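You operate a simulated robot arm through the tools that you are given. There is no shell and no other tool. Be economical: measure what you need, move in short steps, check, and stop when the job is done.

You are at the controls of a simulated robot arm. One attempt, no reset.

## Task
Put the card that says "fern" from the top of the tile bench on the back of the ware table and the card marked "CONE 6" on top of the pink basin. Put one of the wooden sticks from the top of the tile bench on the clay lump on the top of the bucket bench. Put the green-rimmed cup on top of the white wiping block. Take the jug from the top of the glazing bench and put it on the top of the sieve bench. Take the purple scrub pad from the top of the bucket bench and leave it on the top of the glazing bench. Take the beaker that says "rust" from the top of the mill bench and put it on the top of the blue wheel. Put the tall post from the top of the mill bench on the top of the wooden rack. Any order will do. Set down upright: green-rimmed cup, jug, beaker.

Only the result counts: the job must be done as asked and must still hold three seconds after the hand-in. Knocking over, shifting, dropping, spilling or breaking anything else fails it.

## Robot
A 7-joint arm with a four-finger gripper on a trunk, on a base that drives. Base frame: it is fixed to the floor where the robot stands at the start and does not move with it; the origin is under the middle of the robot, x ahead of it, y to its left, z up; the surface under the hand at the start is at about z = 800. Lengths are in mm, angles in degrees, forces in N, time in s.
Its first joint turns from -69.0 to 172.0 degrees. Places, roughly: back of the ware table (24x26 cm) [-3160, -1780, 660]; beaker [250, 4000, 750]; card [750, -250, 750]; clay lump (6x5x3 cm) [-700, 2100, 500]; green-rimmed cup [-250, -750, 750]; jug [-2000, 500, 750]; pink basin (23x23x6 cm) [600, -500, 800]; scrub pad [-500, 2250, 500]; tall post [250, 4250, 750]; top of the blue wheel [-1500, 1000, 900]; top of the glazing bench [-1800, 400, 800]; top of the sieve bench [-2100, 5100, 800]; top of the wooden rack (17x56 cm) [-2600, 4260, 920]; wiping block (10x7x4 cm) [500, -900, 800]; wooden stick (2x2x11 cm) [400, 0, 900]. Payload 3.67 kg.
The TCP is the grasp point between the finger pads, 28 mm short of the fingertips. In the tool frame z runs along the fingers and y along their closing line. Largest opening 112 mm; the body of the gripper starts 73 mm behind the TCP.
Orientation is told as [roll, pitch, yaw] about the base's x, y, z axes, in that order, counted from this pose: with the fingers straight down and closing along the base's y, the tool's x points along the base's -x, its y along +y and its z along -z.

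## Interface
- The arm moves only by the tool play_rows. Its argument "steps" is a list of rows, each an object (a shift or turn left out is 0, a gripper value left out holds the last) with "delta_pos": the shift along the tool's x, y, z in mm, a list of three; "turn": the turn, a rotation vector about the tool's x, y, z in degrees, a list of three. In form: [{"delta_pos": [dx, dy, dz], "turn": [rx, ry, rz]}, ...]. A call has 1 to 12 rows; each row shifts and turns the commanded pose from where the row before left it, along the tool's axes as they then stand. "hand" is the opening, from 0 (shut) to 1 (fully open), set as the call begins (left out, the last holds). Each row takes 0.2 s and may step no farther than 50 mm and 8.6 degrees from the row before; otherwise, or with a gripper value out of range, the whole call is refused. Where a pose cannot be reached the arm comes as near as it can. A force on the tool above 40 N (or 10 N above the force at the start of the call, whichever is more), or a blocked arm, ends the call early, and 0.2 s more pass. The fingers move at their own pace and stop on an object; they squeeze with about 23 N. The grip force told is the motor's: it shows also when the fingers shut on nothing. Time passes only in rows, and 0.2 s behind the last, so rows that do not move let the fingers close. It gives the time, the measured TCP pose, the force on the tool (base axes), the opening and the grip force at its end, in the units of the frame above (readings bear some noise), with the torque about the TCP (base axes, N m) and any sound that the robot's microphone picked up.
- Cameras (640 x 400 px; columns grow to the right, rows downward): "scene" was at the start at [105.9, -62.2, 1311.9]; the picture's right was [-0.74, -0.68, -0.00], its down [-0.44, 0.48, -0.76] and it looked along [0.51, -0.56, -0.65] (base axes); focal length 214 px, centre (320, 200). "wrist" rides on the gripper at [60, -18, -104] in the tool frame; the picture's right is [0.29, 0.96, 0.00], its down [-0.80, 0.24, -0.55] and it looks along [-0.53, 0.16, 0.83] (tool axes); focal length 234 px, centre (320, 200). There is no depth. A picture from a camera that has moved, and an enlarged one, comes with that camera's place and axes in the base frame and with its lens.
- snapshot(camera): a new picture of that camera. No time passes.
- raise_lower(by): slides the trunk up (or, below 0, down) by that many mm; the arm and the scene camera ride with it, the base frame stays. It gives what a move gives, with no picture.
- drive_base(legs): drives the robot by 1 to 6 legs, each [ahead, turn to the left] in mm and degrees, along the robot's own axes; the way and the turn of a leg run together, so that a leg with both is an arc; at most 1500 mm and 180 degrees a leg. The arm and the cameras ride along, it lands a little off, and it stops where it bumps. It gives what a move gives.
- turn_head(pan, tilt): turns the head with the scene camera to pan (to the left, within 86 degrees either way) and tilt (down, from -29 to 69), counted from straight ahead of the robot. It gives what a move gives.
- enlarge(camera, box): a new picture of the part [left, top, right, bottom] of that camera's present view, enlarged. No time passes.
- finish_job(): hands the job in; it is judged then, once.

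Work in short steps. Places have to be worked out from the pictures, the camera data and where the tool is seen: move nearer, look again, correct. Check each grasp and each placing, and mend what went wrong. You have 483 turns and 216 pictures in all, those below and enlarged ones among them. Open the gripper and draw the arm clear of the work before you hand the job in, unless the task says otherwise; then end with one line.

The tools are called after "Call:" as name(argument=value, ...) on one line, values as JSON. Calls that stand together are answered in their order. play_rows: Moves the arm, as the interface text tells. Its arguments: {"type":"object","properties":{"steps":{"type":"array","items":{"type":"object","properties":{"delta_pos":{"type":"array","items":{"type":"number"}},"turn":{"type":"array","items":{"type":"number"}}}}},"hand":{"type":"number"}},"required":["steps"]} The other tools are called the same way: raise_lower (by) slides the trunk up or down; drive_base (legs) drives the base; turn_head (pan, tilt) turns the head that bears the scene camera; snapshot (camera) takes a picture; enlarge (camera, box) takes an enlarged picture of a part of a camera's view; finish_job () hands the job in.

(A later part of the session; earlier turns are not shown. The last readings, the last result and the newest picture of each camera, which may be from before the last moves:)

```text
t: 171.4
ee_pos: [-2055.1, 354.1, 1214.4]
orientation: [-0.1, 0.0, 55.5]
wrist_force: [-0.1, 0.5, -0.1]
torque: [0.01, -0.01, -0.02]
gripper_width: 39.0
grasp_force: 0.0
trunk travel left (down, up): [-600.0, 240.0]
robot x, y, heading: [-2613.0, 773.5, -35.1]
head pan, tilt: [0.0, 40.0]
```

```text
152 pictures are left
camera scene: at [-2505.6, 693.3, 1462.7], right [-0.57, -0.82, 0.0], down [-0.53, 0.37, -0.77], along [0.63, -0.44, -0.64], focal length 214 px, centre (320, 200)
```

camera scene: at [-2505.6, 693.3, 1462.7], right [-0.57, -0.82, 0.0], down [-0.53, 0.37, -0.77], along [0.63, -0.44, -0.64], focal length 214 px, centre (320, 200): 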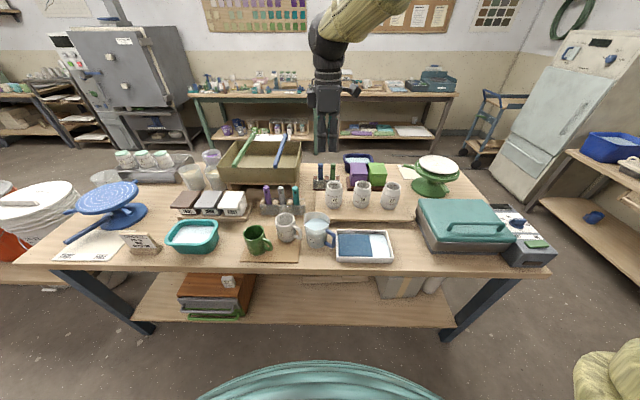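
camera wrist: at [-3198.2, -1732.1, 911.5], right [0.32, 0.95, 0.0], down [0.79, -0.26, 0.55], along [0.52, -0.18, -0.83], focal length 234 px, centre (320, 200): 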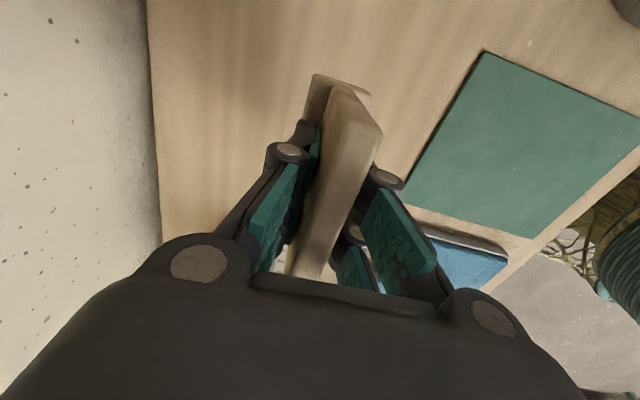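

Enlarge around the jug.

Call:
enlarge(camera="scene", box=[230, 170, 410, 280])

Call:
snapshot(camera="wrist")

```text
3.56 times, centred on (320, 225) of scene
camera zoom: at [-2505.6, 693.3, 1462.7], right [-0.57, -0.82, 0.0], down [-0.53, 0.37, -0.77], along [0.63, -0.44, -0.64], focal length 763 px, centre (320, 111)
```

zoom: 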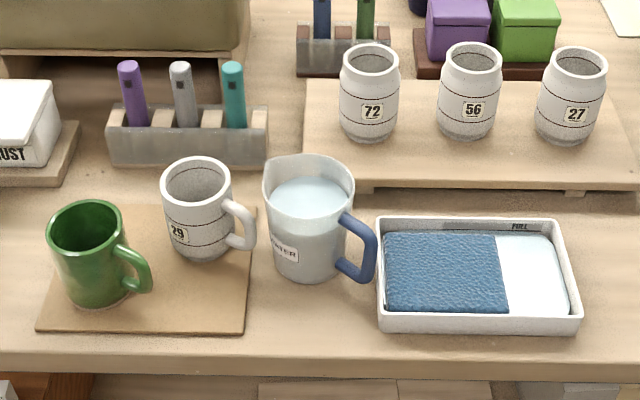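

```text
150 pictures are left
camera wrist: at [-2073.9, 295.4, 1316.7], right [-0.95, 0.3, 0.0], down [0.25, 0.79, 0.55], along [0.17, 0.53, -0.83], focal length 234 px, centre (320, 200)
```

wrist: 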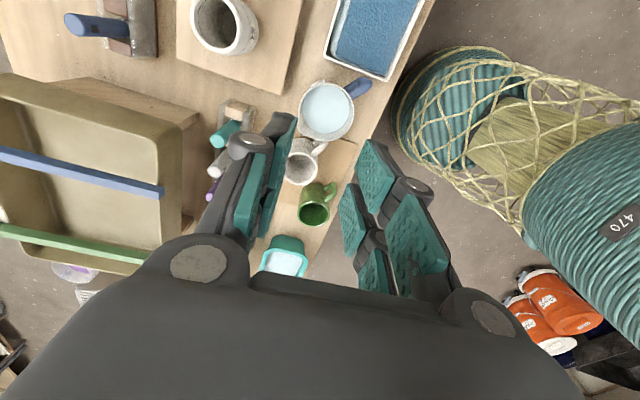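

The jug is full of water, centre about (-2056,394), rim z≈912. Lower the trunk, yaw to 40 and open above it.

Call:
raise_lower(by=-150)

Call:
play_rows(steps=[{"turn": [0, 0, 7.75]}, {"turn": [0, 0, 7.75]}, {"delta_pos": [-25, 31, 20]}, {}], hand=1)

Call:
snapshot(camera="wrist")

```text
t: 173.1
ee_pos: [-2055.2, 354.5, 1063.2]
orientation: [0.0, 0.0, 55.6]
wrist_force: [0.0, 0.7, 0.8]
torque: [0.0, -0.01, 0.03]
gripper_width: 39.1
grasp_force: 0.1
trunk travel left (down, up): [-450.0, 390.0]
robot x, y, heading: [-2616.0, 769.7, -34.9]
head pan, tilt: [0.0, 40.0]
```

```text
t: 174.1
ee_pos: [-2057.2, 394.2, 1041.9]
orientation: [0.1, 0.0, 40.0]
wrist_force: [-0.2, -0.5, 0.3]
torque: [-0.04, -0.01, 0.0]
gripper_width: 112.0
grasp_force: 0.0
trunk travel left (down, up): [-450.0, 390.0]
robot x, y, heading: [-2614.1, 768.9, -35.0]
head pan, tilt: [0.0, 40.0]
```

```text
149 pictures are left
camera wrist: at [-2090.6, 342.4, 1146.0], right [-0.84, 0.55, 0.0], down [0.46, 0.7, 0.55], along [0.3, 0.46, -0.83], focal length 234 px, centre (320, 200)
```

wrist: 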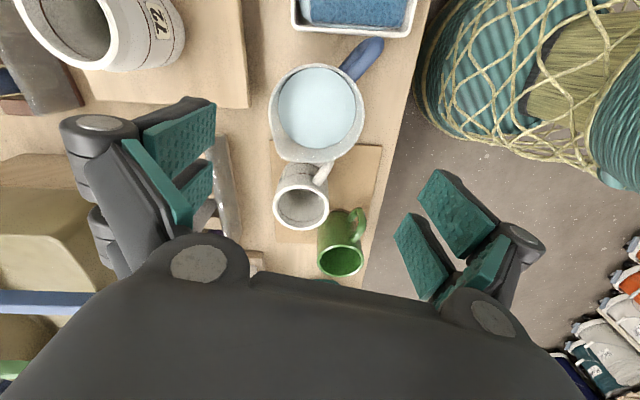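

Rim centre refines to (-2061,385), diameter ~91. Adjust and lower to just above the rim, then check.

Call:
play_rows(steps=[{"delta_pos": [9, -4, 30]}, {"delta_pos": [0, 0, 40]}, {}])

Call:
snapshot(camera="wrist")

```text
t: 174.9
ee_pos: [-2061.1, 383.9, 975.1]
orientation: [-0.1, 0.0, 40.1]
wrist_force: [0.1, 0.1, 0.6]
torque: [-0.01, -0.04, 0.01]
gripper_width: 112.0
grasp_force: 0.1
trunk travel left (down, up): [-450.0, 390.0]
robot x, y, heading: [-2614.9, 771.3, -34.7]
head pan, tilt: [0.0, 40.0]
```

```text
148 pictures are left
camera wrist: at [-2095.5, 332.5, 1077.4], right [-0.84, 0.55, 0.0], down [0.46, 0.7, 0.55], along [0.3, 0.46, -0.83], focal length 234 px, centre (320, 200)
```

wrist: 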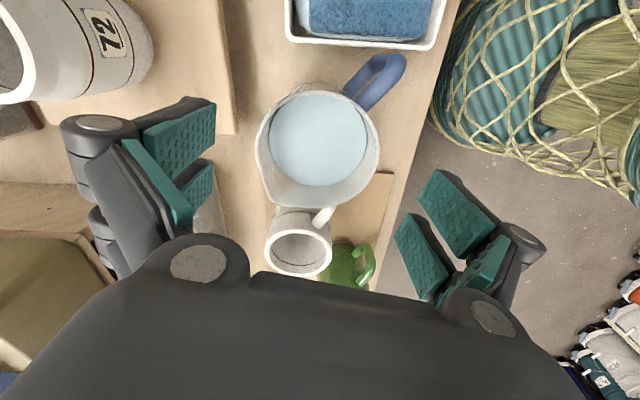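

Centred on the closing axis. Descend around the jug.

Call:
play_rows(steps=[{"delta_pos": [-4, 0, 40]}, {"delta_pos": [0, 0, 45]}, {"delta_pos": [0, 0, 42]}, {}])

Call:
snapshot(camera="wrist")

Call:
enlarge(camera="scene", box=[230, 150, 410, 280])

```text
t: 175.8
ee_pos: [-2053.2, 387.8, 859.9]
orientation: [-0.8, -0.6, 40.0]
wrist_force: [-7.0, 4.8, 32.9]
torque: [-0.42, -0.26, -0.07]
gripper_width: 111.7
grasp_force: 22.6
trunk travel left (down, up): [-450.0, 390.0]
robot x, y, heading: [-2615.4, 772.6, -34.9]
head pan, tilt: [0.0, 40.0]
stopped in row 4: the force on the tool passed its limit at 91 N (the readings are from after the stop); the commanded pose is now the measured one
```

```text
147 pictures are left
camera wrist: at [-2088.8, 336.3, 962.5], right [-0.84, 0.55, -0.01], down [0.45, 0.7, 0.56], along [0.32, 0.46, -0.83], focal length 234 px, centre (320, 200)
```

wrist: 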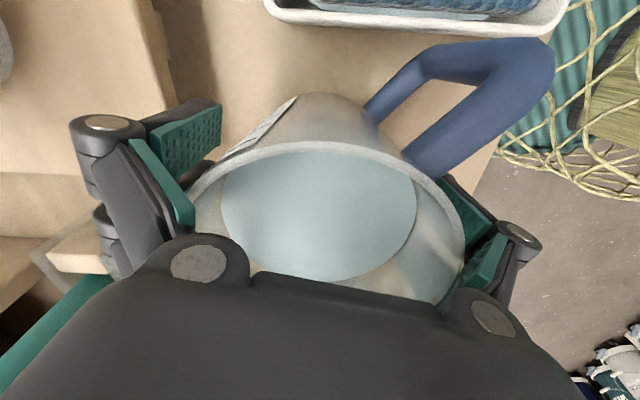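

```text
3.08 times, centred on (320, 215) of scene
camera zoom: at [-2507.7, 694.6, 1313.6], right [-0.57, -0.82, 0.0], down [-0.52, 0.37, -0.77], along [0.63, -0.44, -0.64], focal length 660 px, centre (320, 154)
```

zoom: 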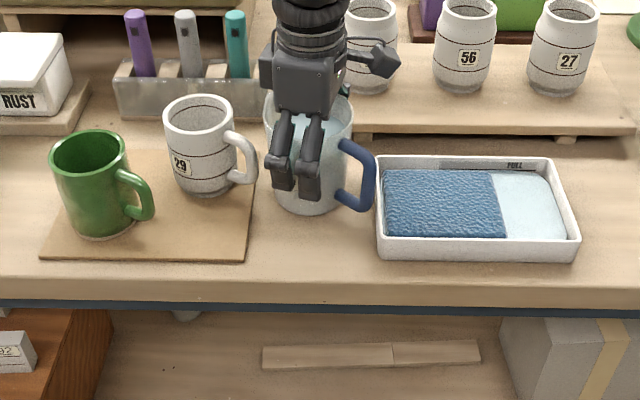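

The gripper body touched the rim (z≈930). Raise 10 mm, level, then close.

Call:
play_rows(steps=[{"delta_pos": [0, 0, -10], "turn": [-0.8, 0.6, 0]}, {}])

Call:
play_rows(steps=[{}, {}, {}], hand=0)

Call:
snapshot(camera="wrist")

```text
t: 176.4
ee_pos: [-2053.4, 387.3, 864.1]
orientation: [0.5, 0.3, 40.2]
wrist_force: [0.0, -0.4, -0.5]
torque: [-0.02, 0.01, -0.01]
gripper_width: 112.0
grasp_force: 0.0
trunk travel left (down, up): [-450.0, 390.0]
robot x, y, heading: [-2614.7, 770.9, -34.9]
head pan, tilt: [0.0, 40.0]
```

```text
t: 177.2
ee_pos: [-2052.3, 388.6, 867.0]
orientation: [0.3, 0.1, 40.1]
wrist_force: [2.7, -0.5, 30.1]
torque: [0.59, 0.44, -0.03]
gripper_width: 99.0
grasp_force: 22.0
trunk travel left (down, up): [-450.0, 390.0]
robot x, y, heading: [-2611.5, 772.5, -34.9]
head pan, tilt: [0.0, 40.0]
```

```text
145 pictures are left
camera wrist: at [-2086.3, 336.4, 970.7], right [-0.84, 0.55, 0.0], down [0.46, 0.7, 0.55], along [0.3, 0.46, -0.83], focal length 234 px, centre (320, 200)
```

wrist: 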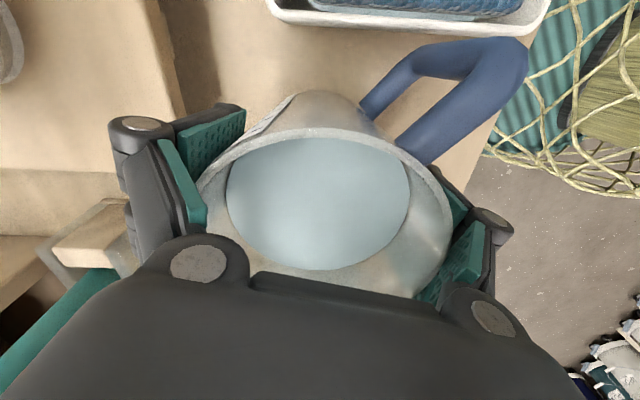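

Gripping the jug's tapering wall at 99 mm. Lift slowly and check.

Call:
play_rows(steps=[{"delta_pos": [0, 0, -5]}, {"delta_pos": [0, 0, -10]}, {"delta_pos": [0, 0, -10]}, {}])

Call:
snapshot(camera="wrist")

Call:
enlarge(camera="scene", box=[230, 150, 410, 280])

```text
t: 178.2
ee_pos: [-2050.8, 387.3, 889.6]
orientation: [0.4, 0.3, 40.1]
wrist_force: [-0.3, -0.2, -5.5]
torque: [0.02, 0.04, -0.04]
gripper_width: 89.4
grasp_force: 23.4
trunk travel left (down, up): [-450.0, 390.0]
robot x, y, heading: [-2614.4, 770.8, -34.8]
head pan, tilt: [0.0, 40.0]
```

```text
144 pictures are left
camera wrist: at [-2085.5, 335.2, 992.6], right [-0.84, 0.55, 0.01], down [0.46, 0.7, 0.55], along [0.3, 0.47, -0.83], focal length 234 px, centre (320, 200)
```

wrist: 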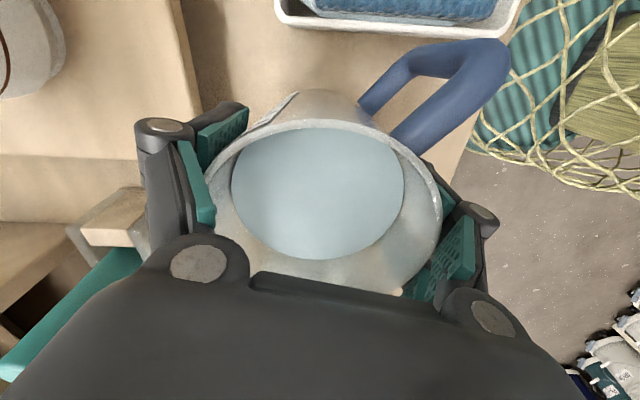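

```text
3.08 times, centred on (320, 215) of scene
camera zoom: at [-2505.0, 693.0, 1312.5], right [-0.57, -0.82, 0.0], down [-0.53, 0.37, -0.77], along [0.63, -0.44, -0.64], focal length 660 px, centre (320, 154)
```

zoom: 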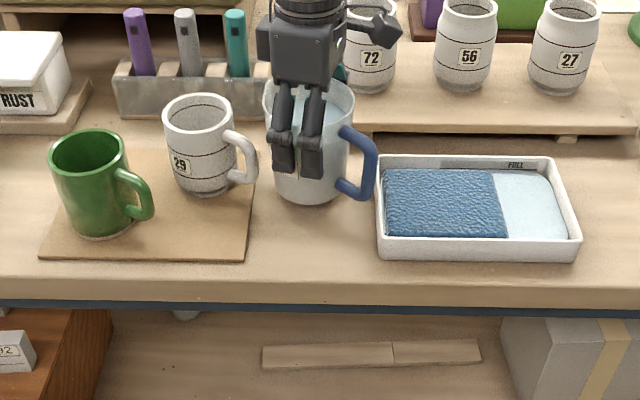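

Jug is in the air (5.5 N), level. Lift further and check stability.

Call:
play_rows(steps=[{"delta_pos": [0, 0, -15]}, {"delta_pos": [0, 0, -25]}, {"delta_pos": [0, 0, -25]}, {}])

Call:
enlarge(camera="scene", box=[230, 130, 410, 260])

```text
t: 179.2
ee_pos: [-2052.3, 386.9, 953.6]
orientation: [0.4, 0.3, 40.0]
wrist_force: [0.5, 0.0, -5.5]
torque: [-0.02, -0.02, 0.01]
gripper_width: 89.4
grasp_force: 22.6
trunk travel left (down, up): [-450.0, 390.0]
robot x, y, heading: [-2614.4, 773.9, -34.9]
head pan, tilt: [0.0, 40.0]
```

```text
3.08 times, centred on (320, 195) of scene
camera zoom: at [-2505.0, 693.0, 1312.6], right [-0.57, -0.82, 0.0], down [-0.53, 0.37, -0.77], along [0.63, -0.44, -0.64], focal length 660 px, centre (320, 215)
```

zoom: 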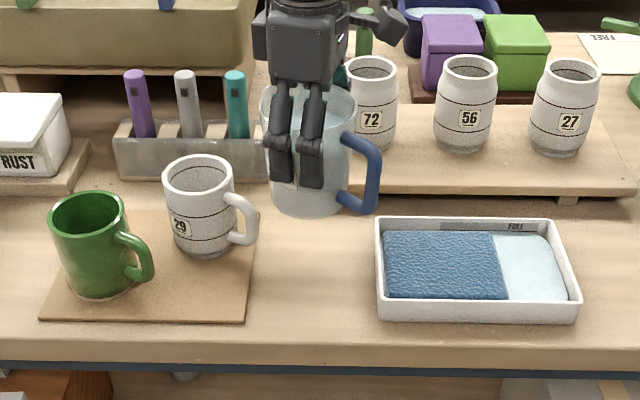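

Stable and upright. Raise it and swing away, driving north along the aisle.

Call:
play_rows(steps=[{"delta_pos": [0, 0, -40]}, {"delta_pos": [0, 0, -45]}, {"delta_pos": [0, 0, -40]}, {}])

Call:
drive_base(legs=[[0, 91], [1200, 0]])

Call:
turn_head(pan=20, tilt=18)

Call:
snapshot(camera="scene")

```text
t: 180.2
ee_pos: [-2051.9, 385.5, 1078.6]
orientation: [0.4, 0.2, 40.0]
wrist_force: [-0.3, 1.2, -4.6]
torque: [-0.04, 0.02, -0.01]
gripper_width: 89.2
grasp_force: 23.1
trunk travel left (down, up): [-450.0, 390.0]
robot x, y, heading: [-2611.7, 773.6, -34.9]
head pan, tilt: [0.0, 40.0]
```

```text
t: 190.2
ee_pos: [-1610.8, 2370.8, 1078.9]
orientation: [0.4, 0.2, 132.7]
wrist_force: [0.6, -0.8, -4.7]
torque: [-0.01, -0.01, 0.01]
gripper_width: 89.0
grasp_force: 23.6
trunk travel left (down, up): [-450.0, 390.0]
robot x, y, heading: [-1965.6, 1791.6, 57.8]
head pan, tilt: [0.0, 40.0]
```

```text
t: 191.1
ee_pos: [-1609.3, 2370.5, 1078.6]
orientation: [0.4, 0.2, 132.7]
wrist_force: [0.1, -0.2, -5.7]
torque: [0.01, 0.0, 0.0]
gripper_width: 89.7
grasp_force: 23.3
trunk travel left (down, up): [-450.0, 390.0]
robot x, y, heading: [-1966.1, 1792.4, 57.5]
head pan, tilt: [20.0, 18.0]
```

```text
141 pictures are left
camera scene: at [-1923.1, 1925.6, 1347.2], right [0.98, -0.21, 0.0], down [-0.07, -0.3, -0.95], along [0.2, 0.93, -0.31], focal length 214 px, centre (320, 200)
```

scene: 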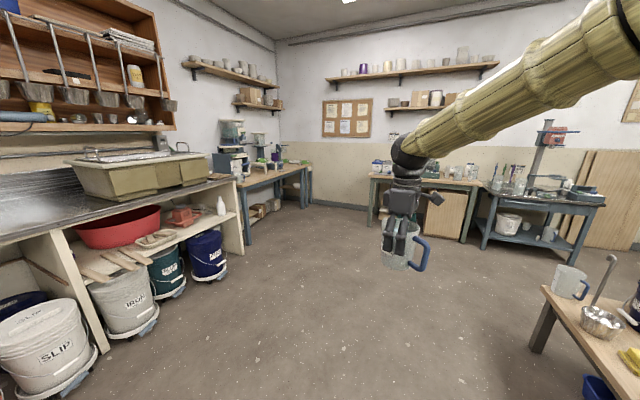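

Sieve bench is in the far-left corner. Turn toward it and drive on 1500, then look.

Call:
drive_base(legs=[[0, 23.6], [1500, 0]])

Call:
turn_head(pan=30, tilt=20)

Call:
snapshot(camera="scene")

```text
t: 199.6
ee_pos: [-1623.6, 3910.1, 1079.1]
orientation: [0.4, 0.3, 155.5]
wrist_force: [0.4, 0.7, -4.0]
torque: [-0.03, 0.0, -0.06]
gripper_width: 89.3
grasp_force: 23.4
trunk travel left (down, up): [-450.0, 390.0]
robot x, y, heading: [-1732.3, 3236.1, 80.4]
head pan, tilt: [20.0, 18.0]
```

```text
t: 200.3
ee_pos: [-1623.5, 3909.3, 1078.1]
orientation: [0.4, 0.3, 155.3]
wrist_force: [-0.4, 0.0, -5.8]
torque: [0.03, 0.0, 0.02]
gripper_width: 89.0
grasp_force: 22.8
trunk travel left (down, up): [-450.0, 390.0]
robot x, y, heading: [-1730.5, 3231.4, 80.6]
head pan, tilt: [30.0, 20.0]
```

```text
140 pictures are left
camera scene: at [-1755.8, 3373.7, 1344.1], right [0.94, 0.35, 0.0], down [0.12, -0.32, -0.94], along [-0.33, 0.88, -0.34], focal length 214 px, centre (320, 200)
```

scene: 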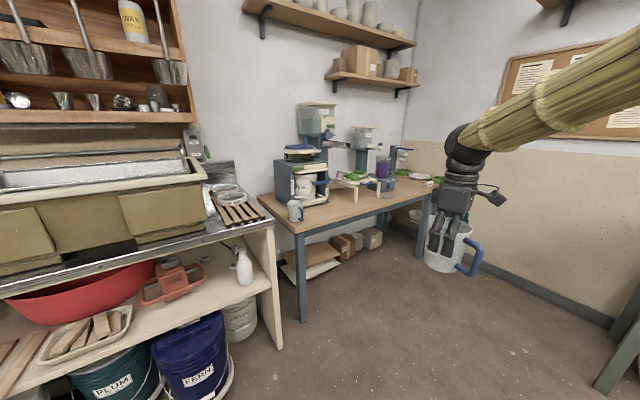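

The wooden rack lies on the counter's end. Drive to stand in front of the sieve bench at a distance, then face it.

Call:
drive_base(legs=[[0, -5.2], [1300, 0], [0, 69]])

Call:
turn_head(pan=0, tilt=35)

Call:
snapshot(camera="scene")

```text
t: 210.3
ee_pos: [-1940.6, 4872.9, 1078.5]
orientation: [0.3, 0.3, -141.5]
wrist_force: [-1.1, -0.4, -4.1]
torque: [-0.01, -0.01, -0.02]
gripper_width: 89.3
grasp_force: 23.3
trunk travel left (down, up): [-450.0, 390.0]
robot x, y, heading: [-1387.7, 4471.5, 143.5]
head pan, tilt: [30.0, 20.0]
```

```text
t: 211.2
ee_pos: [-1940.2, 4871.4, 1078.1]
orientation: [0.4, 0.2, -141.5]
wrist_force: [0.2, -0.8, -5.7]
torque: [-0.03, -0.02, 0.04]
gripper_width: 89.2
grasp_force: 23.1
trunk travel left (down, up): [-450.0, 390.0]
robot x, y, heading: [-1387.2, 4470.1, 143.6]
head pan, tilt: [0.0, 35.0]
```

```text
139 pictures are left
camera scene: at [-1501.3, 4555.6, 1320.2], right [0.59, 0.8, 0.0], down [0.46, -0.34, -0.82], along [-0.66, 0.49, -0.57], focal length 214 px, centre (320, 200)
```

scene: 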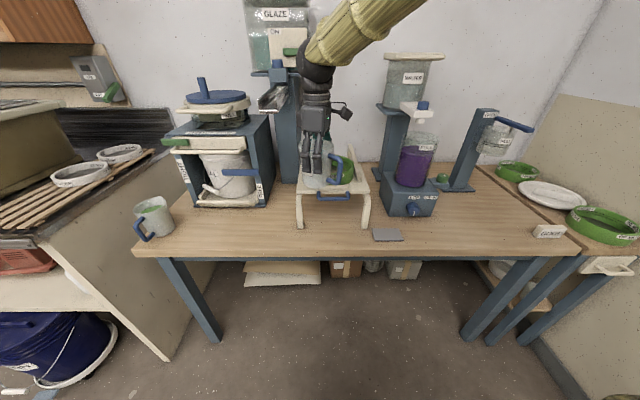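

A clear spot is at front-left, about (-2090,4700), between the sieve machine, the white stand and the edge. Move the jug there at height.

Call:
play_rows(steps=[{"delta_pos": [-44.8, 8, 0]}, {"delta_pos": [-44.8, 8, 0]}, {"delta_pos": [-44.8, 8, 0]}, {"delta_pos": [-44.8, 8, 0]}, {"delta_pos": [-44.8, 8, 0]}, {}])

Call:
snapshot(camera="scene")

Call:
snapshot(camera="wrist")

```text
t: 212.6
ee_pos: [-2088.9, 4701.0, 1076.8]
orientation: [0.5, 0.1, -141.6]
wrist_force: [0.3, 0.0, -5.1]
torque: [-0.01, 0.0, -0.01]
gripper_width: 89.2
grasp_force: 23.0
trunk travel left (down, up): [-450.0, 390.0]
robot x, y, heading: [-1390.9, 4472.3, 143.4]
head pan, tilt: [0.0, 35.0]
```

```text
138 pictures are left
camera scene: at [-1500.7, 4556.1, 1320.2], right [0.6, 0.8, 0.0], down [0.46, -0.34, -0.82], along [-0.66, 0.49, -0.57], focal length 214 px, centre (320, 200)
```

scene: 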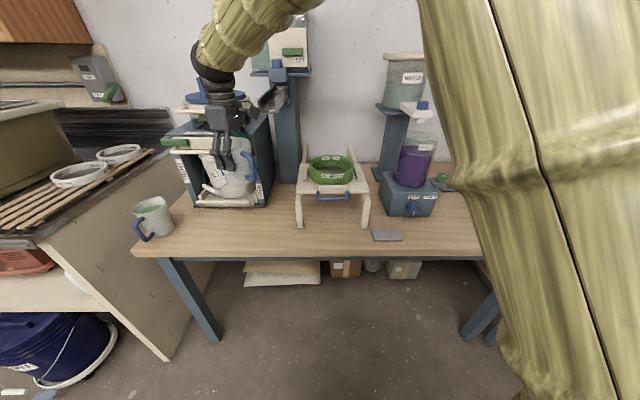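

```text
137 pictures are left
camera wrist: at [-2054.3, 4753.1, 1180.5], right [0.82, -0.57, 0.01], down [-0.48, -0.68, 0.55], along [-0.31, -0.46, -0.83], focal length 234 px, centre (320, 200)
```

wrist: 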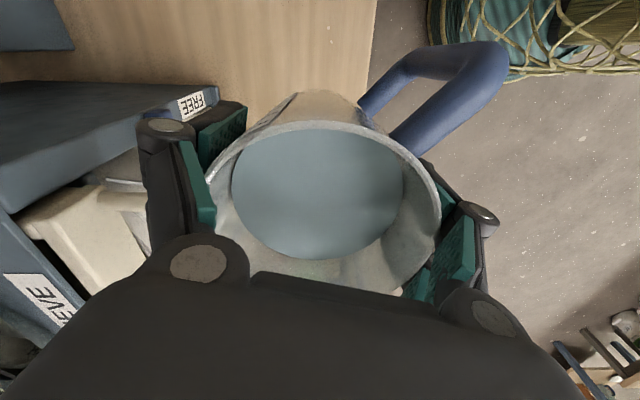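

Clearances fine (jug ~79 mm from edge). Descend to about 40 mm above.

Call:
play_rows(steps=[{"delta_pos": [0, 0, 40]}, {"delta_pos": [0, 0, 40]}, {"delta_pos": [0, 0, 40]}, {"delta_pos": [0, 0, 30]}, {}])

Call:
enlarge(camera="scene", box=[140, 100, 340, 270])

```text
t: 213.8
ee_pos: [-2087.8, 4701.2, 929.3]
orientation: [0.4, 0.0, -141.6]
wrist_force: [-0.4, -0.1, -5.8]
torque: [-0.02, 0.03, 0.02]
gripper_width: 89.1
grasp_force: 23.4
trunk travel left (down, up): [-450.0, 390.0]
robot x, y, heading: [-1389.2, 4469.1, 143.5]
head pan, tilt: [0.0, 35.0]
```

```text
2.35 times, centred on (240, 185) of scene
camera zoom: at [-1501.1, 4555.4, 1320.3], right [0.6, 0.8, 0.0], down [0.46, -0.34, -0.82], along [-0.66, 0.49, -0.57], focal length 505 px, centre (508, 235)
```

zoom: 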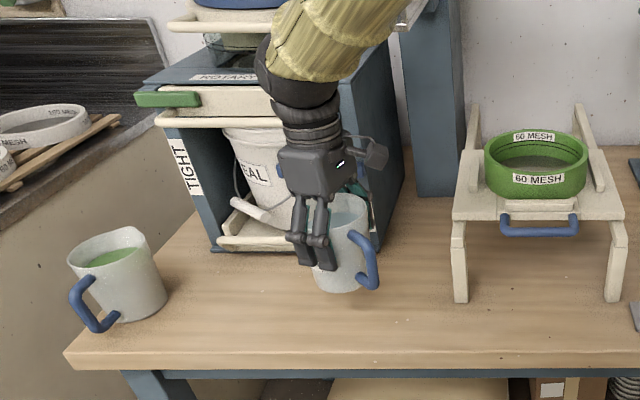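

Good clearances. Lower in decreasing steps to contact.

Call:
play_rows(steps=[{"delta_pos": [0, 0, 15]}, {"delta_pos": [0, 0, 12]}, {"delta_pos": [0, 0, 6]}, {"delta_pos": [0, 0, 4]}, {}])

Call:
enlarge(camera="scene", box=[180, 140, 320, 270])

```text
t: 215.0
ee_pos: [-2090.1, 4704.2, 893.9]
orientation: [0.6, -0.1, -141.7]
wrist_force: [-0.8, 0.7, -5.0]
torque: [0.03, -0.02, -0.03]
gripper_width: 89.3
grasp_force: 22.8
trunk travel left (down, up): [-450.0, 390.0]
robot x, y, heading: [-1392.6, 4469.4, 143.3]
head pan, tilt: [0.0, 35.0]
```

```text
3.08 times, centred on (250, 205) of scene
camera zoom: at [-1501.5, 4555.4, 1320.2], right [0.6, 0.8, 0.0], down [0.46, -0.34, -0.82], along [-0.66, 0.49, -0.57], focal length 660 px, centre (535, 185)
```

zoom: 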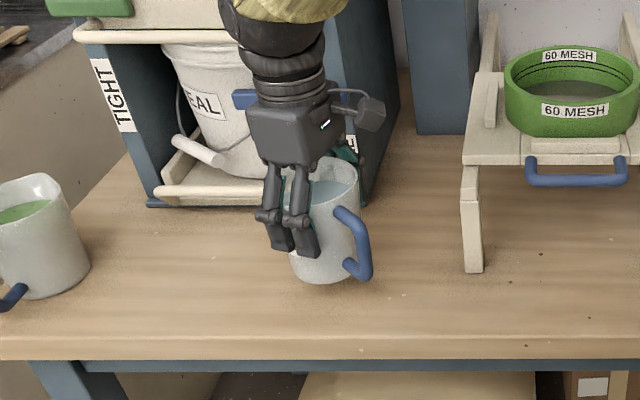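

Call:
play_rows(steps=[{"delta_pos": [0, 0, 3]}, {"delta_pos": [0, 0, 3]}, {"delta_pos": [0, 0, 2]}, {}])

```text
t: 216.0
ee_pos: [-2090.0, 4703.8, 886.1]
orientation: [0.5, -0.1, -141.9]
wrist_force: [0.8, -0.1, -4.9]
torque: [0.0, -0.01, 0.0]
gripper_width: 89.1
grasp_force: 23.3
trunk travel left (down, up): [-450.0, 390.0]
robot x, y, heading: [-1388.2, 4468.2, 143.5]
head pan, tilt: [0.0, 35.0]
```

No contact yet; 2 mm steps on.

Call:
play_rows(steps=[{"delta_pos": [0, 0, 2]}, {"delta_pos": [0, 0, 2]}, {"delta_pos": [0, 0, 2]}, {}])

Call:
play_rows(steps=[{"delta_pos": [0, 0, 2]}, {"delta_pos": [0, 0, 2]}, {}])

```text
t: 217.0
ee_pos: [-2089.0, 4704.3, 879.1]
orientation: [0.6, 0.0, -141.7]
wrist_force: [0.4, -0.4, -3.9]
torque: [0.04, 0.0, -0.05]
gripper_width: 89.2
grasp_force: 22.7
trunk travel left (down, up): [-450.0, 390.0]
robot x, y, heading: [-1391.7, 4472.9, 143.2]
head pan, tilt: [0.0, 35.0]
```

```text
t: 217.8
ee_pos: [-2090.7, 4705.0, 875.1]
orientation: [0.5, -0.1, -141.7]
wrist_force: [-0.4, 0.1, -5.0]
torque: [-0.05, 0.02, 0.0]
gripper_width: 89.1
grasp_force: 23.5
trunk travel left (down, up): [-450.0, 390.0]
robot x, y, heading: [-1389.6, 4471.5, 143.5]
head pan, tilt: [0.0, 35.0]
```

Call:
play_rows(steps=[{"delta_pos": [0, 0, 2]}, {"delta_pos": [0, 0, 2]}, {}])

Call:
enlarge(camera="scene", box=[200, 160, 300, 260])

```text
t: 218.6
ee_pos: [-2089.8, 4703.7, 872.1]
orientation: [0.6, -0.1, -141.8]
wrist_force: [-0.4, -0.3, -4.8]
torque: [0.02, 0.03, 0.0]
gripper_width: 89.1
grasp_force: 22.5
trunk travel left (down, up): [-450.0, 390.0]
robot x, y, heading: [-1387.9, 4475.3, 143.4]
head pan, tilt: [0.0, 35.0]
```

```text
4.00 times, centred on (250, 210) of scene
camera zoom: at [-1501.5, 4555.4, 1320.2], right [0.6, 0.8, 0.0], down [0.46, -0.34, -0.82], along [-0.66, 0.49, -0.57], focal length 858 px, centre (600, 160)
```

zoom: 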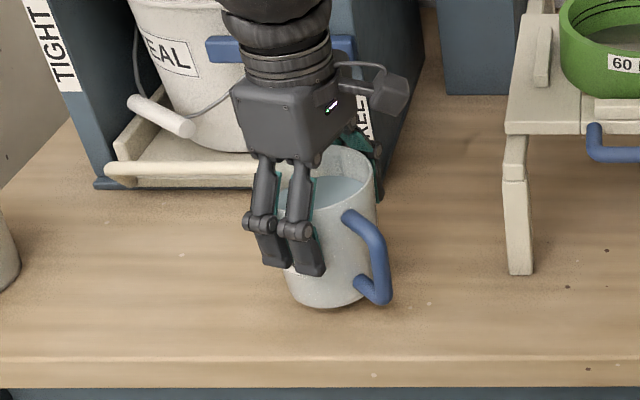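

Very close to the table. Continue.

Call:
play_rows(steps=[{"delta_pos": [0, 0, 2]}, {"delta_pos": [0, 0, 2]}, {}])

Call:
play_rows(steps=[{"delta_pos": [0, 0, 2]}, {"delta_pos": [0, 0, 2]}, {}])

```text
t: 219.4
ee_pos: [-2088.6, 4704.8, 866.2]
orientation: [0.5, -0.1, -141.8]
wrist_force: [-0.3, -1.1, -4.8]
torque: [-0.01, 0.0, -0.06]
gripper_width: 89.1
grasp_force: 23.3
trunk travel left (down, up): [-450.0, 390.0]
robot x, y, heading: [-1389.2, 4473.1, 143.7]
head pan, tilt: [0.0, 35.0]
```

```text
t: 220.2
ee_pos: [-2090.3, 4704.1, 864.0]
orientation: [0.4, -0.2, -141.7]
wrist_force: [-0.2, -0.6, -5.0]
torque: [0.04, 0.02, 0.0]
gripper_width: 89.1
grasp_force: 23.1
trunk travel left (down, up): [-450.0, 390.0]
robot x, y, heading: [-1387.4, 4470.1, 143.9]
head pan, tilt: [0.0, 35.0]
```

Call:
play_rows(steps=[{"delta_pos": [0, 0, 2]}, {"delta_pos": [0, 0, 2]}, {"delta_pos": [0, 0, 2]}, {}])

Call:
enlarge(camera="scene", box=[200, 160, 300, 260])

```text
t: 221.2
ee_pos: [-2089.1, 4703.4, 857.8]
orientation: [0.5, -0.1, -141.8]
wrist_force: [-0.9, 0.6, -3.8]
torque: [0.04, 0.02, -0.03]
gripper_width: 89.2
grasp_force: 23.4
trunk travel left (down, up): [-450.0, 390.0]
robot x, y, heading: [-1387.5, 4472.0, 143.7]
head pan, tilt: [0.0, 35.0]
```

```text
4.00 times, centred on (250, 210) of scene
camera zoom: at [-1501.5, 4555.4, 1320.2], right [0.6, 0.8, 0.0], down [0.46, -0.34, -0.82], along [-0.66, 0.49, -0.57], focal length 858 px, centre (600, 160)
```

zoom: 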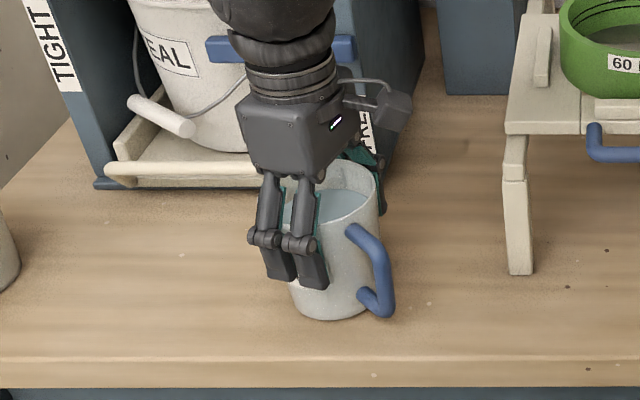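

Call:
play_rows(steps=[{"delta_pos": [0, 0, 2]}, {"delta_pos": [0, 0, 2]}, {"delta_pos": [0, 0, 2]}, {}])

Call:
play_rows(steps=[{"delta_pos": [0, 0, 2]}, {"delta_pos": [0, 0, 2]}, {"delta_pos": [0, 0, 2]}, {}])

```text
t: 222.2
ee_pos: [-2089.8, 4703.3, 855.0]
orientation: [0.4, -0.3, -141.9]
wrist_force: [-7.3, -3.5, 24.2]
torque: [0.53, 0.0, 0.1]
gripper_width: 89.6
grasp_force: 23.3
trunk travel left (down, up): [-450.0, 390.0]
robot x, y, heading: [-1385.5, 4474.5, 143.5]
head pan, tilt: [0.0, 35.0]
```

```text
t: 222.8
ee_pos: [-2091.3, 4703.5, 854.7]
orientation: [0.2, -0.6, -141.9]
wrist_force: [5.0, -5.5, 17.6]
torque: [0.37, -0.21, -0.2]
gripper_width: 90.2
grasp_force: 23.2
trunk travel left (down, up): [-450.0, 390.0]
robot x, y, heading: [-1386.1, 4472.6, 143.4]
head pan, tilt: [0.0, 35.0]
stopped in row 3: the force on the tool passed its limit at 43 N (the readings are from after the stop); the commanded pose is now the measured one
```

Contact with table. Open the hand, then rise straight.

Call:
play_rows(steps=[{"delta_pos": [0, 0, -2]}, {}])

Call:
play_rows(steps=[{}, {}, {}], hand=1)

Call:
snapshot(camera="wrist")

```text
t: 223.4
ee_pos: [-2089.9, 4704.5, 853.9]
orientation: [0.3, -0.5, -141.8]
wrist_force: [0.1, -4.0, 8.8]
torque: [-0.1, 0.53, 0.11]
gripper_width: 89.9
grasp_force: 23.3
trunk travel left (down, up): [-450.0, 390.0]
robot x, y, heading: [-1390.4, 4469.7, 143.6]
head pan, tilt: [0.0, 35.0]
```

```text
t: 224.2
ee_pos: [-2090.9, 4704.0, 853.5]
orientation: [0.4, -0.4, -141.8]
wrist_force: [-0.5, 0.7, 0.4]
torque: [0.01, 0.0, 0.01]
gripper_width: 112.0
grasp_force: 0.2
trunk travel left (down, up): [-450.0, 390.0]
robot x, y, heading: [-1388.7, 4471.3, 143.6]
head pan, tilt: [0.0, 35.0]
```

```text
132 pictures are left
camera wrist: at [-2054.4, 4756.8, 956.9], right [0.82, -0.57, 0.0], down [-0.48, -0.68, 0.56], along [-0.32, -0.46, -0.83], focal length 234 px, centre (320, 200)
```

wrist: 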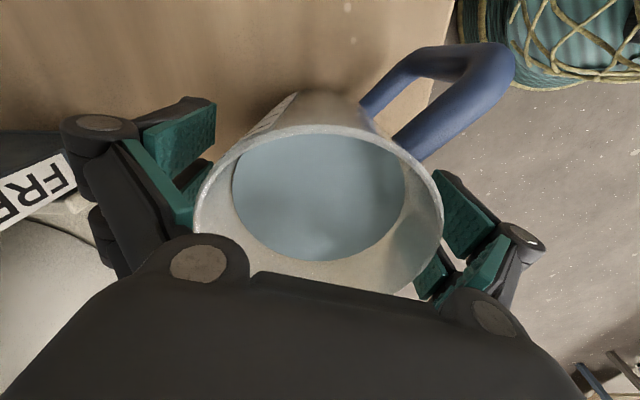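

Jug free. Small shift away from the near pad and rise straight.

Call:
play_rows(steps=[{"delta_pos": [0, -2, -5]}, {"delta_pos": [0, 0, -20]}, {"delta_pos": [0, 0, -35]}, {"delta_pos": [0, 0, -45]}, {"delta_pos": [0, 0, -45]}, {"delta_pos": [0, 0, -45]}])

Call:
snapshot(camera="scene")

```text
t: 225.6
ee_pos: [-2091.4, 4707.5, 1049.3]
orientation: [0.3, -0.4, -141.8]
wrist_force: [-0.8, -0.4, -0.9]
torque: [0.02, 0.01, 0.02]
gripper_width: 112.0
grasp_force: 0.1
trunk travel left (down, up): [-450.0, 390.0]
robot x, y, heading: [-1388.2, 4470.2, 143.3]
head pan, tilt: [0.0, 35.0]
```

```text
131 pictures are left
camera scene: at [-1500.4, 4555.2, 1320.3], right [0.6, 0.8, 0.0], down [0.46, -0.34, -0.82], along [-0.66, 0.49, -0.57], focal length 214 px, centre (320, 200)
```

scene: 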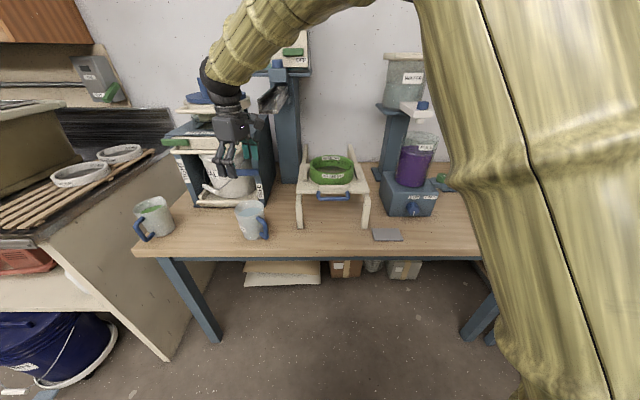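

Jug stands on the sieve bench. Now to the mill bench: retract the hand and reverse around in two legs.

Call:
play_rows(steps=[{"delta_pos": [0, 45, -5]}, {"delta_pos": [0, 45, -5]}, {"delta_pos": [20, 20, -5]}])

Call:
drive_base(legs=[[0, -37.7], [-543, 0], [0, 33.6], [-1105, 0], [0, -84.8]])

Call:
turn_head(pan=-5, tilt=25)

Call:
snapshot(camera="scene")

```text
t: 226.4
ee_pos: [-2006.8, 4631.9, 1065.1]
orientation: [0.3, -0.6, -141.9]
wrist_force: [1.3, 0.5, -0.5]
torque: [0.0, 0.02, 0.03]
gripper_width: 112.0
grasp_force: 0.0
trunk travel left (down, up): [-450.0, 390.0]
robot x, y, heading: [-1386.8, 4474.2, 143.6]
head pan, tilt: [0.0, 35.0]
```

```text
t: 241.8
ee_pos: [-271.4, 3850.0, 1064.9]
orientation: [0.4, -0.5, 128.8]
wrist_force: [0.3, 0.1, 1.0]
torque: [-0.01, -0.02, -0.01]
gripper_width: 112.0
grasp_force: 0.0
trunk travel left (down, up): [-450.0, 390.0]
robot x, y, heading: [-424.9, 3232.8, 54.1]
head pan, tilt: [0.0, 35.0]
```

```text
t: 242.5
ee_pos: [-271.2, 3851.1, 1064.6]
orientation: [0.3, -0.5, 128.7]
wrist_force: [0.0, 0.9, -0.4]
torque: [0.01, 0.0, -0.01]
gripper_width: 111.9
grasp_force: 0.1
trunk travel left (down, up): [-450.0, 390.0]
robot x, y, heading: [-426.9, 3230.7, 54.0]
head pan, tilt: [-5.0, 25.0]
```

```text
130 pictures are left
camera scene: at [-337.9, 3341.4, 1336.0], right [0.75, -0.66, 0.0], down [-0.28, -0.32, -0.91], along [0.59, 0.68, -0.42], focal length 214 px, centre (320, 200)
```

scene: 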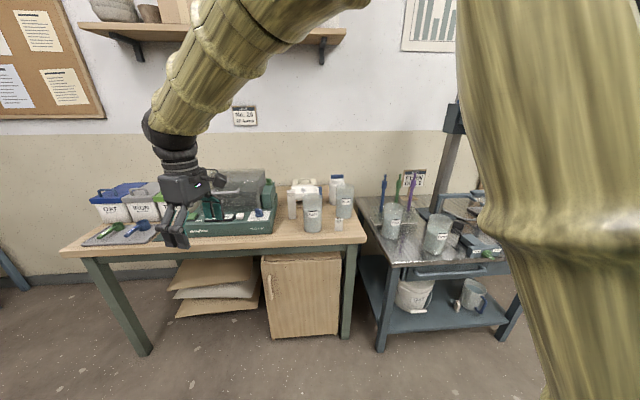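

Mill bench in view with beakers and white posts. Enlarge.

Call:
enlarge(camera="scene", box=[230, 160, 370, 260])

Call:
enlarge(camera="scene", box=[350, 160, 490, 280])

```text
4.00 times, centred on (300, 210) of scene
camera zoom: at [-337.9, 3341.4, 1336.0], right [0.75, -0.66, 0.0], down [-0.28, -0.32, -0.91], along [0.59, 0.68, -0.42], focal length 858 px, centre (400, 160)
```

zoom: 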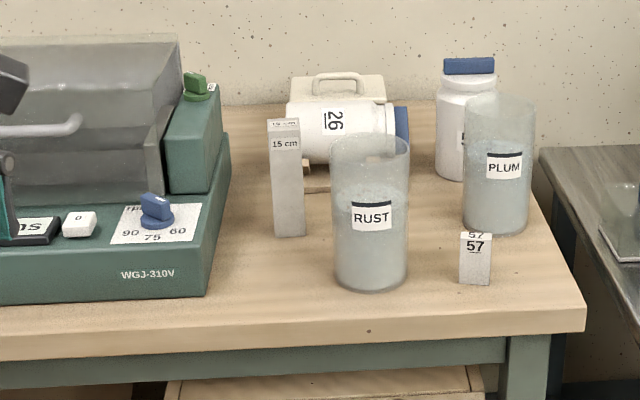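

```text
3.33 times, centred on (420, 220) of scene
camera zoom: at [-337.9, 3341.4, 1336.0], right [0.75, -0.66, 0.0], down [-0.28, -0.32, -0.91], along [0.59, 0.68, -0.42], focal length 715 px, centre (-13, 133)
```

zoom: 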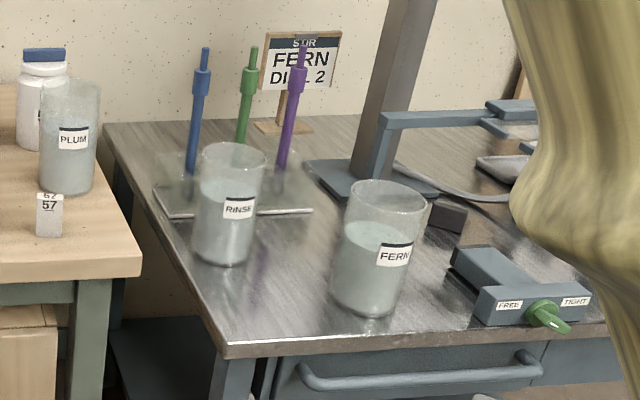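

RUST beaker at ~(180,3995), 15 cm post at ~(175,4145). Post first: drive forward 200 and get a wrist view above it.

Call:
drive_base(legs=[[200, 0.6]])

Call:
play_rows(steps=[{"turn": [0.3, 0.5, -8]}, {"turn": [0, 0, -8]}], hand=0.6)

Call:
snapshot(camera="wrist")

```text
t: 244.1
ee_pos: [-161.3, 4013.4, 1063.0]
orientation: [0.3, -0.5, 129.2]
wrist_force: [0.5, 0.1, 0.3]
torque: [-0.05, 0.03, -0.03]
gripper_width: 111.9
grasp_force: 0.0
trunk travel left (down, up): [-450.0, 390.0]
robot x, y, heading: [-310.8, 3393.4, 55.0]
head pan, tilt: [-5.0, 25.0]
```

```text
t: 244.7
ee_pos: [-160.6, 4012.4, 1062.1]
orientation: [0.0, -0.1, 145.3]
wrist_force: [0.6, 0.2, 0.2]
torque: [0.01, 0.0, -0.01]
gripper_width: 67.2
grasp_force: 0.1
trunk travel left (down, up): [-450.0, 390.0]
robot x, y, heading: [-313.0, 3393.7, 54.8]
head pan, tilt: [-5.0, 25.0]
```

```text
127 pictures are left
camera wrist: at [-100.7, 3994.1, 1167.4], right [-0.31, -0.95, 0.0], down [-0.79, 0.26, 0.55], along [-0.53, 0.17, -0.83], focal length 234 px, centre (320, 200)
```

wrist: 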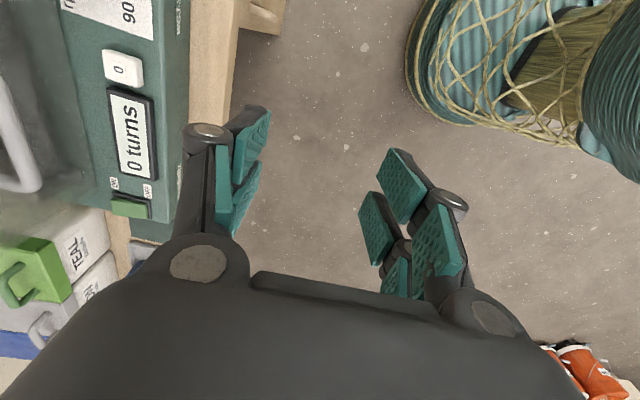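

Move above the post.

Call:
play_rows(steps=[{"delta_pos": [25, -37.5, -2]}, {"delta_pos": [25, -37.5, -2]}, {"delta_pos": [25, -37.5, -2]}, {"delta_pos": [25, -37.5, -2]}, {"delta_pos": [25, -37.5, -2]}, {"delta_pos": [25, -37.5, -2]}, {"delta_pos": [25, -37.5, -2]}, {"delta_pos": [25, -37.5, -2]}])

Call:
snapshot(camera="wrist")

Call:
snapshot(camera="scene")

```text
t: 246.5
ee_pos: [173.8, 4147.3, 1079.7]
orientation: [0.3, 0.1, 145.2]
wrist_force: [-0.6, 0.3, -1.1]
torque: [-0.03, -0.01, -0.01]
gripper_width: 67.3
grasp_force: 0.1
trunk travel left (down, up): [-450.0, 390.0]
robot x, y, heading: [-310.2, 3389.1, 54.6]
head pan, tilt: [-5.0, 25.0]
```

```text
126 pictures are left
camera wrist: at [234.5, 4128.7, 1183.1], right [-0.31, -0.95, 0.0], down [-0.79, 0.26, 0.55], along [-0.53, 0.17, -0.83], focal length 234 px, centre (320, 200)
```

wrist: 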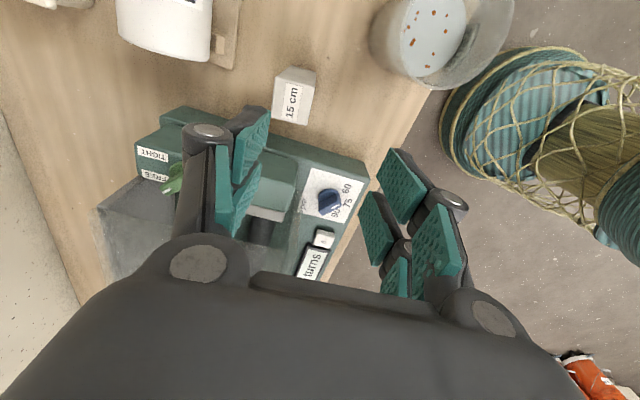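

```text
125 pictures are left
camera scene: at [-222.0, 3503.5, 1335.8], right [0.76, -0.65, 0.0], down [-0.28, -0.32, -0.91], along [0.59, 0.69, -0.42], focal length 214 px, centre (320, 200)
```

scene: 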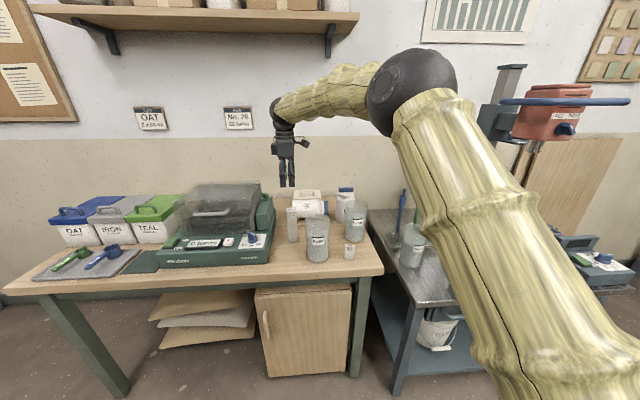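

Enlarge on the post's top.

Call:
enlarge(camera="wrist", box=[230, 40, 370, 150])

```text
3.64 times, centred on (300, 95) of wrist
camera zoom: at [234.5, 4128.7, 1183.1], right [-0.31, -0.95, 0.0], down [-0.79, 0.26, 0.55], along [-0.53, 0.17, -0.83], focal length 852 px, centre (393, 582)
```

zoom: 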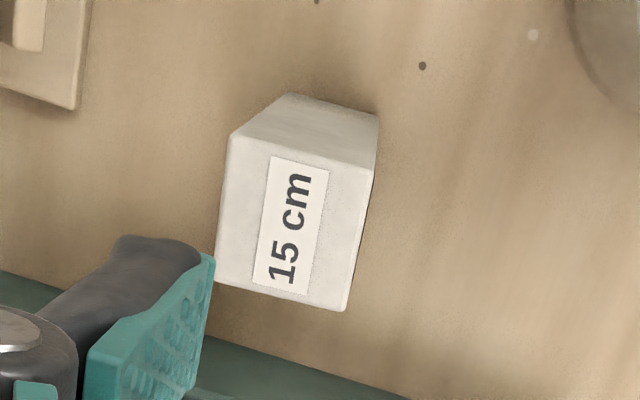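

Post top centre (199,4167), edges need yaw 149.5. Align and descend partway.

Call:
play_rows(steps=[{"turn": [0.3, 0, -4.3]}, {"delta_pos": [11, -30, 20]}, {"delta_pos": [0, 0, 40]}, {"delta_pos": [0, 0, 30]}, {}])

Call:
snapshot(camera="wrist")

```text
t: 247.7
ee_pos: [199.0, 4167.1, 991.9]
orientation: [-0.3, 0.2, 149.5]
wrist_force: [-0.1, -1.0, -0.5]
torque: [0.01, 0.0, -0.03]
gripper_width: 66.8
grasp_force: 0.1
trunk travel left (down, up): [-450.0, 390.0]
robot x, y, heading: [-308.9, 3390.1, 54.4]
head pan, tilt: [-5.0, 25.0]
```

```text
123 pictures are left
camera wrist: at [259.5, 4151.8, 1095.6], right [-0.24, -0.97, 0.0], down [-0.81, 0.2, 0.55], along [-0.54, 0.13, -0.83], focal length 234 px, centre (320, 200)
```

wrist: 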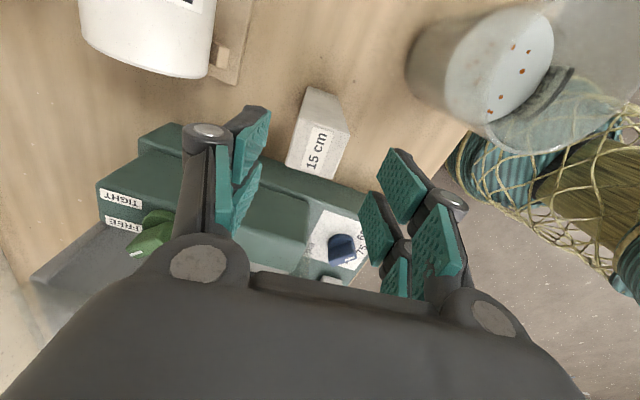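

Clear of the machine by ~45 mm. Descend and grip.

Call:
play_rows(steps=[{"delta_pos": [6, -2, 30]}, {"delta_pos": [0, 0, 35]}, {"delta_pos": [0, 0, 32]}, {}])

Call:
play_rows(steps=[{}, {}, {}], hand=0)

Call:
play_rows(steps=[{"delta_pos": [0, 0, -20]}, {"delta_pos": [0, 0, -40]}, {"delta_pos": [0, 0, -45]}, {"delta_pos": [0, 0, -45]}, {"delta_pos": [0, 0, -45]}])

Call:
snapshot(camera="wrist")

```text
t: 248.7
ee_pos: [206.3, 4164.4, 895.4]
orientation: [-0.3, 0.1, 149.5]
wrist_force: [0.7, -0.2, -0.3]
torque: [0.0, -0.02, 0.06]
gripper_width: 67.5
grasp_force: 0.1
trunk travel left (down, up): [-450.0, 390.0]
robot x, y, heading: [-314.2, 3387.3, 54.7]
head pan, tilt: [-5.0, 25.0]
```

```text
t: 249.5
ee_pos: [207.2, 4165.1, 893.6]
orientation: [-0.2, 0.1, 149.5]
wrist_force: [0.3, -1.8, 0.6]
torque: [-0.12, -0.05, 0.03]
gripper_width: 39.9
grasp_force: 22.6
trunk travel left (down, up): [-450.0, 390.0]
robot x, y, heading: [-310.3, 3389.0, 54.7]
head pan, tilt: [-5.0, 25.0]
```

```text
t: 250.7
ee_pos: [203.4, 4163.4, 1086.4]
orientation: [-0.2, 0.2, 149.5]
wrist_force: [-0.5, -0.8, -4.7]
torque: [0.0, -0.06, 0.0]
gripper_width: 40.1
grasp_force: 22.7
trunk travel left (down, up): [-450.0, 390.0]
robot x, y, heading: [-311.0, 3391.2, 54.7]
head pan, tilt: [-5.0, 25.0]
```

```text
122 pictures are left
camera wrist: at [264.7, 4149.1, 1190.1], right [-0.24, -0.97, 0.0], down [-0.81, 0.2, 0.55], along [-0.54, 0.13, -0.83], focal length 234 px, centre (320, 200)
```

wrist: 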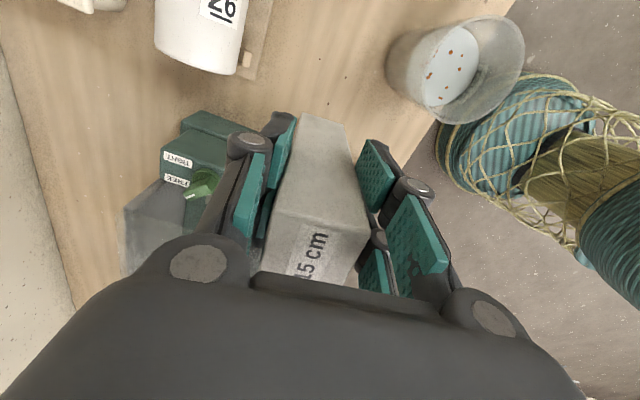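

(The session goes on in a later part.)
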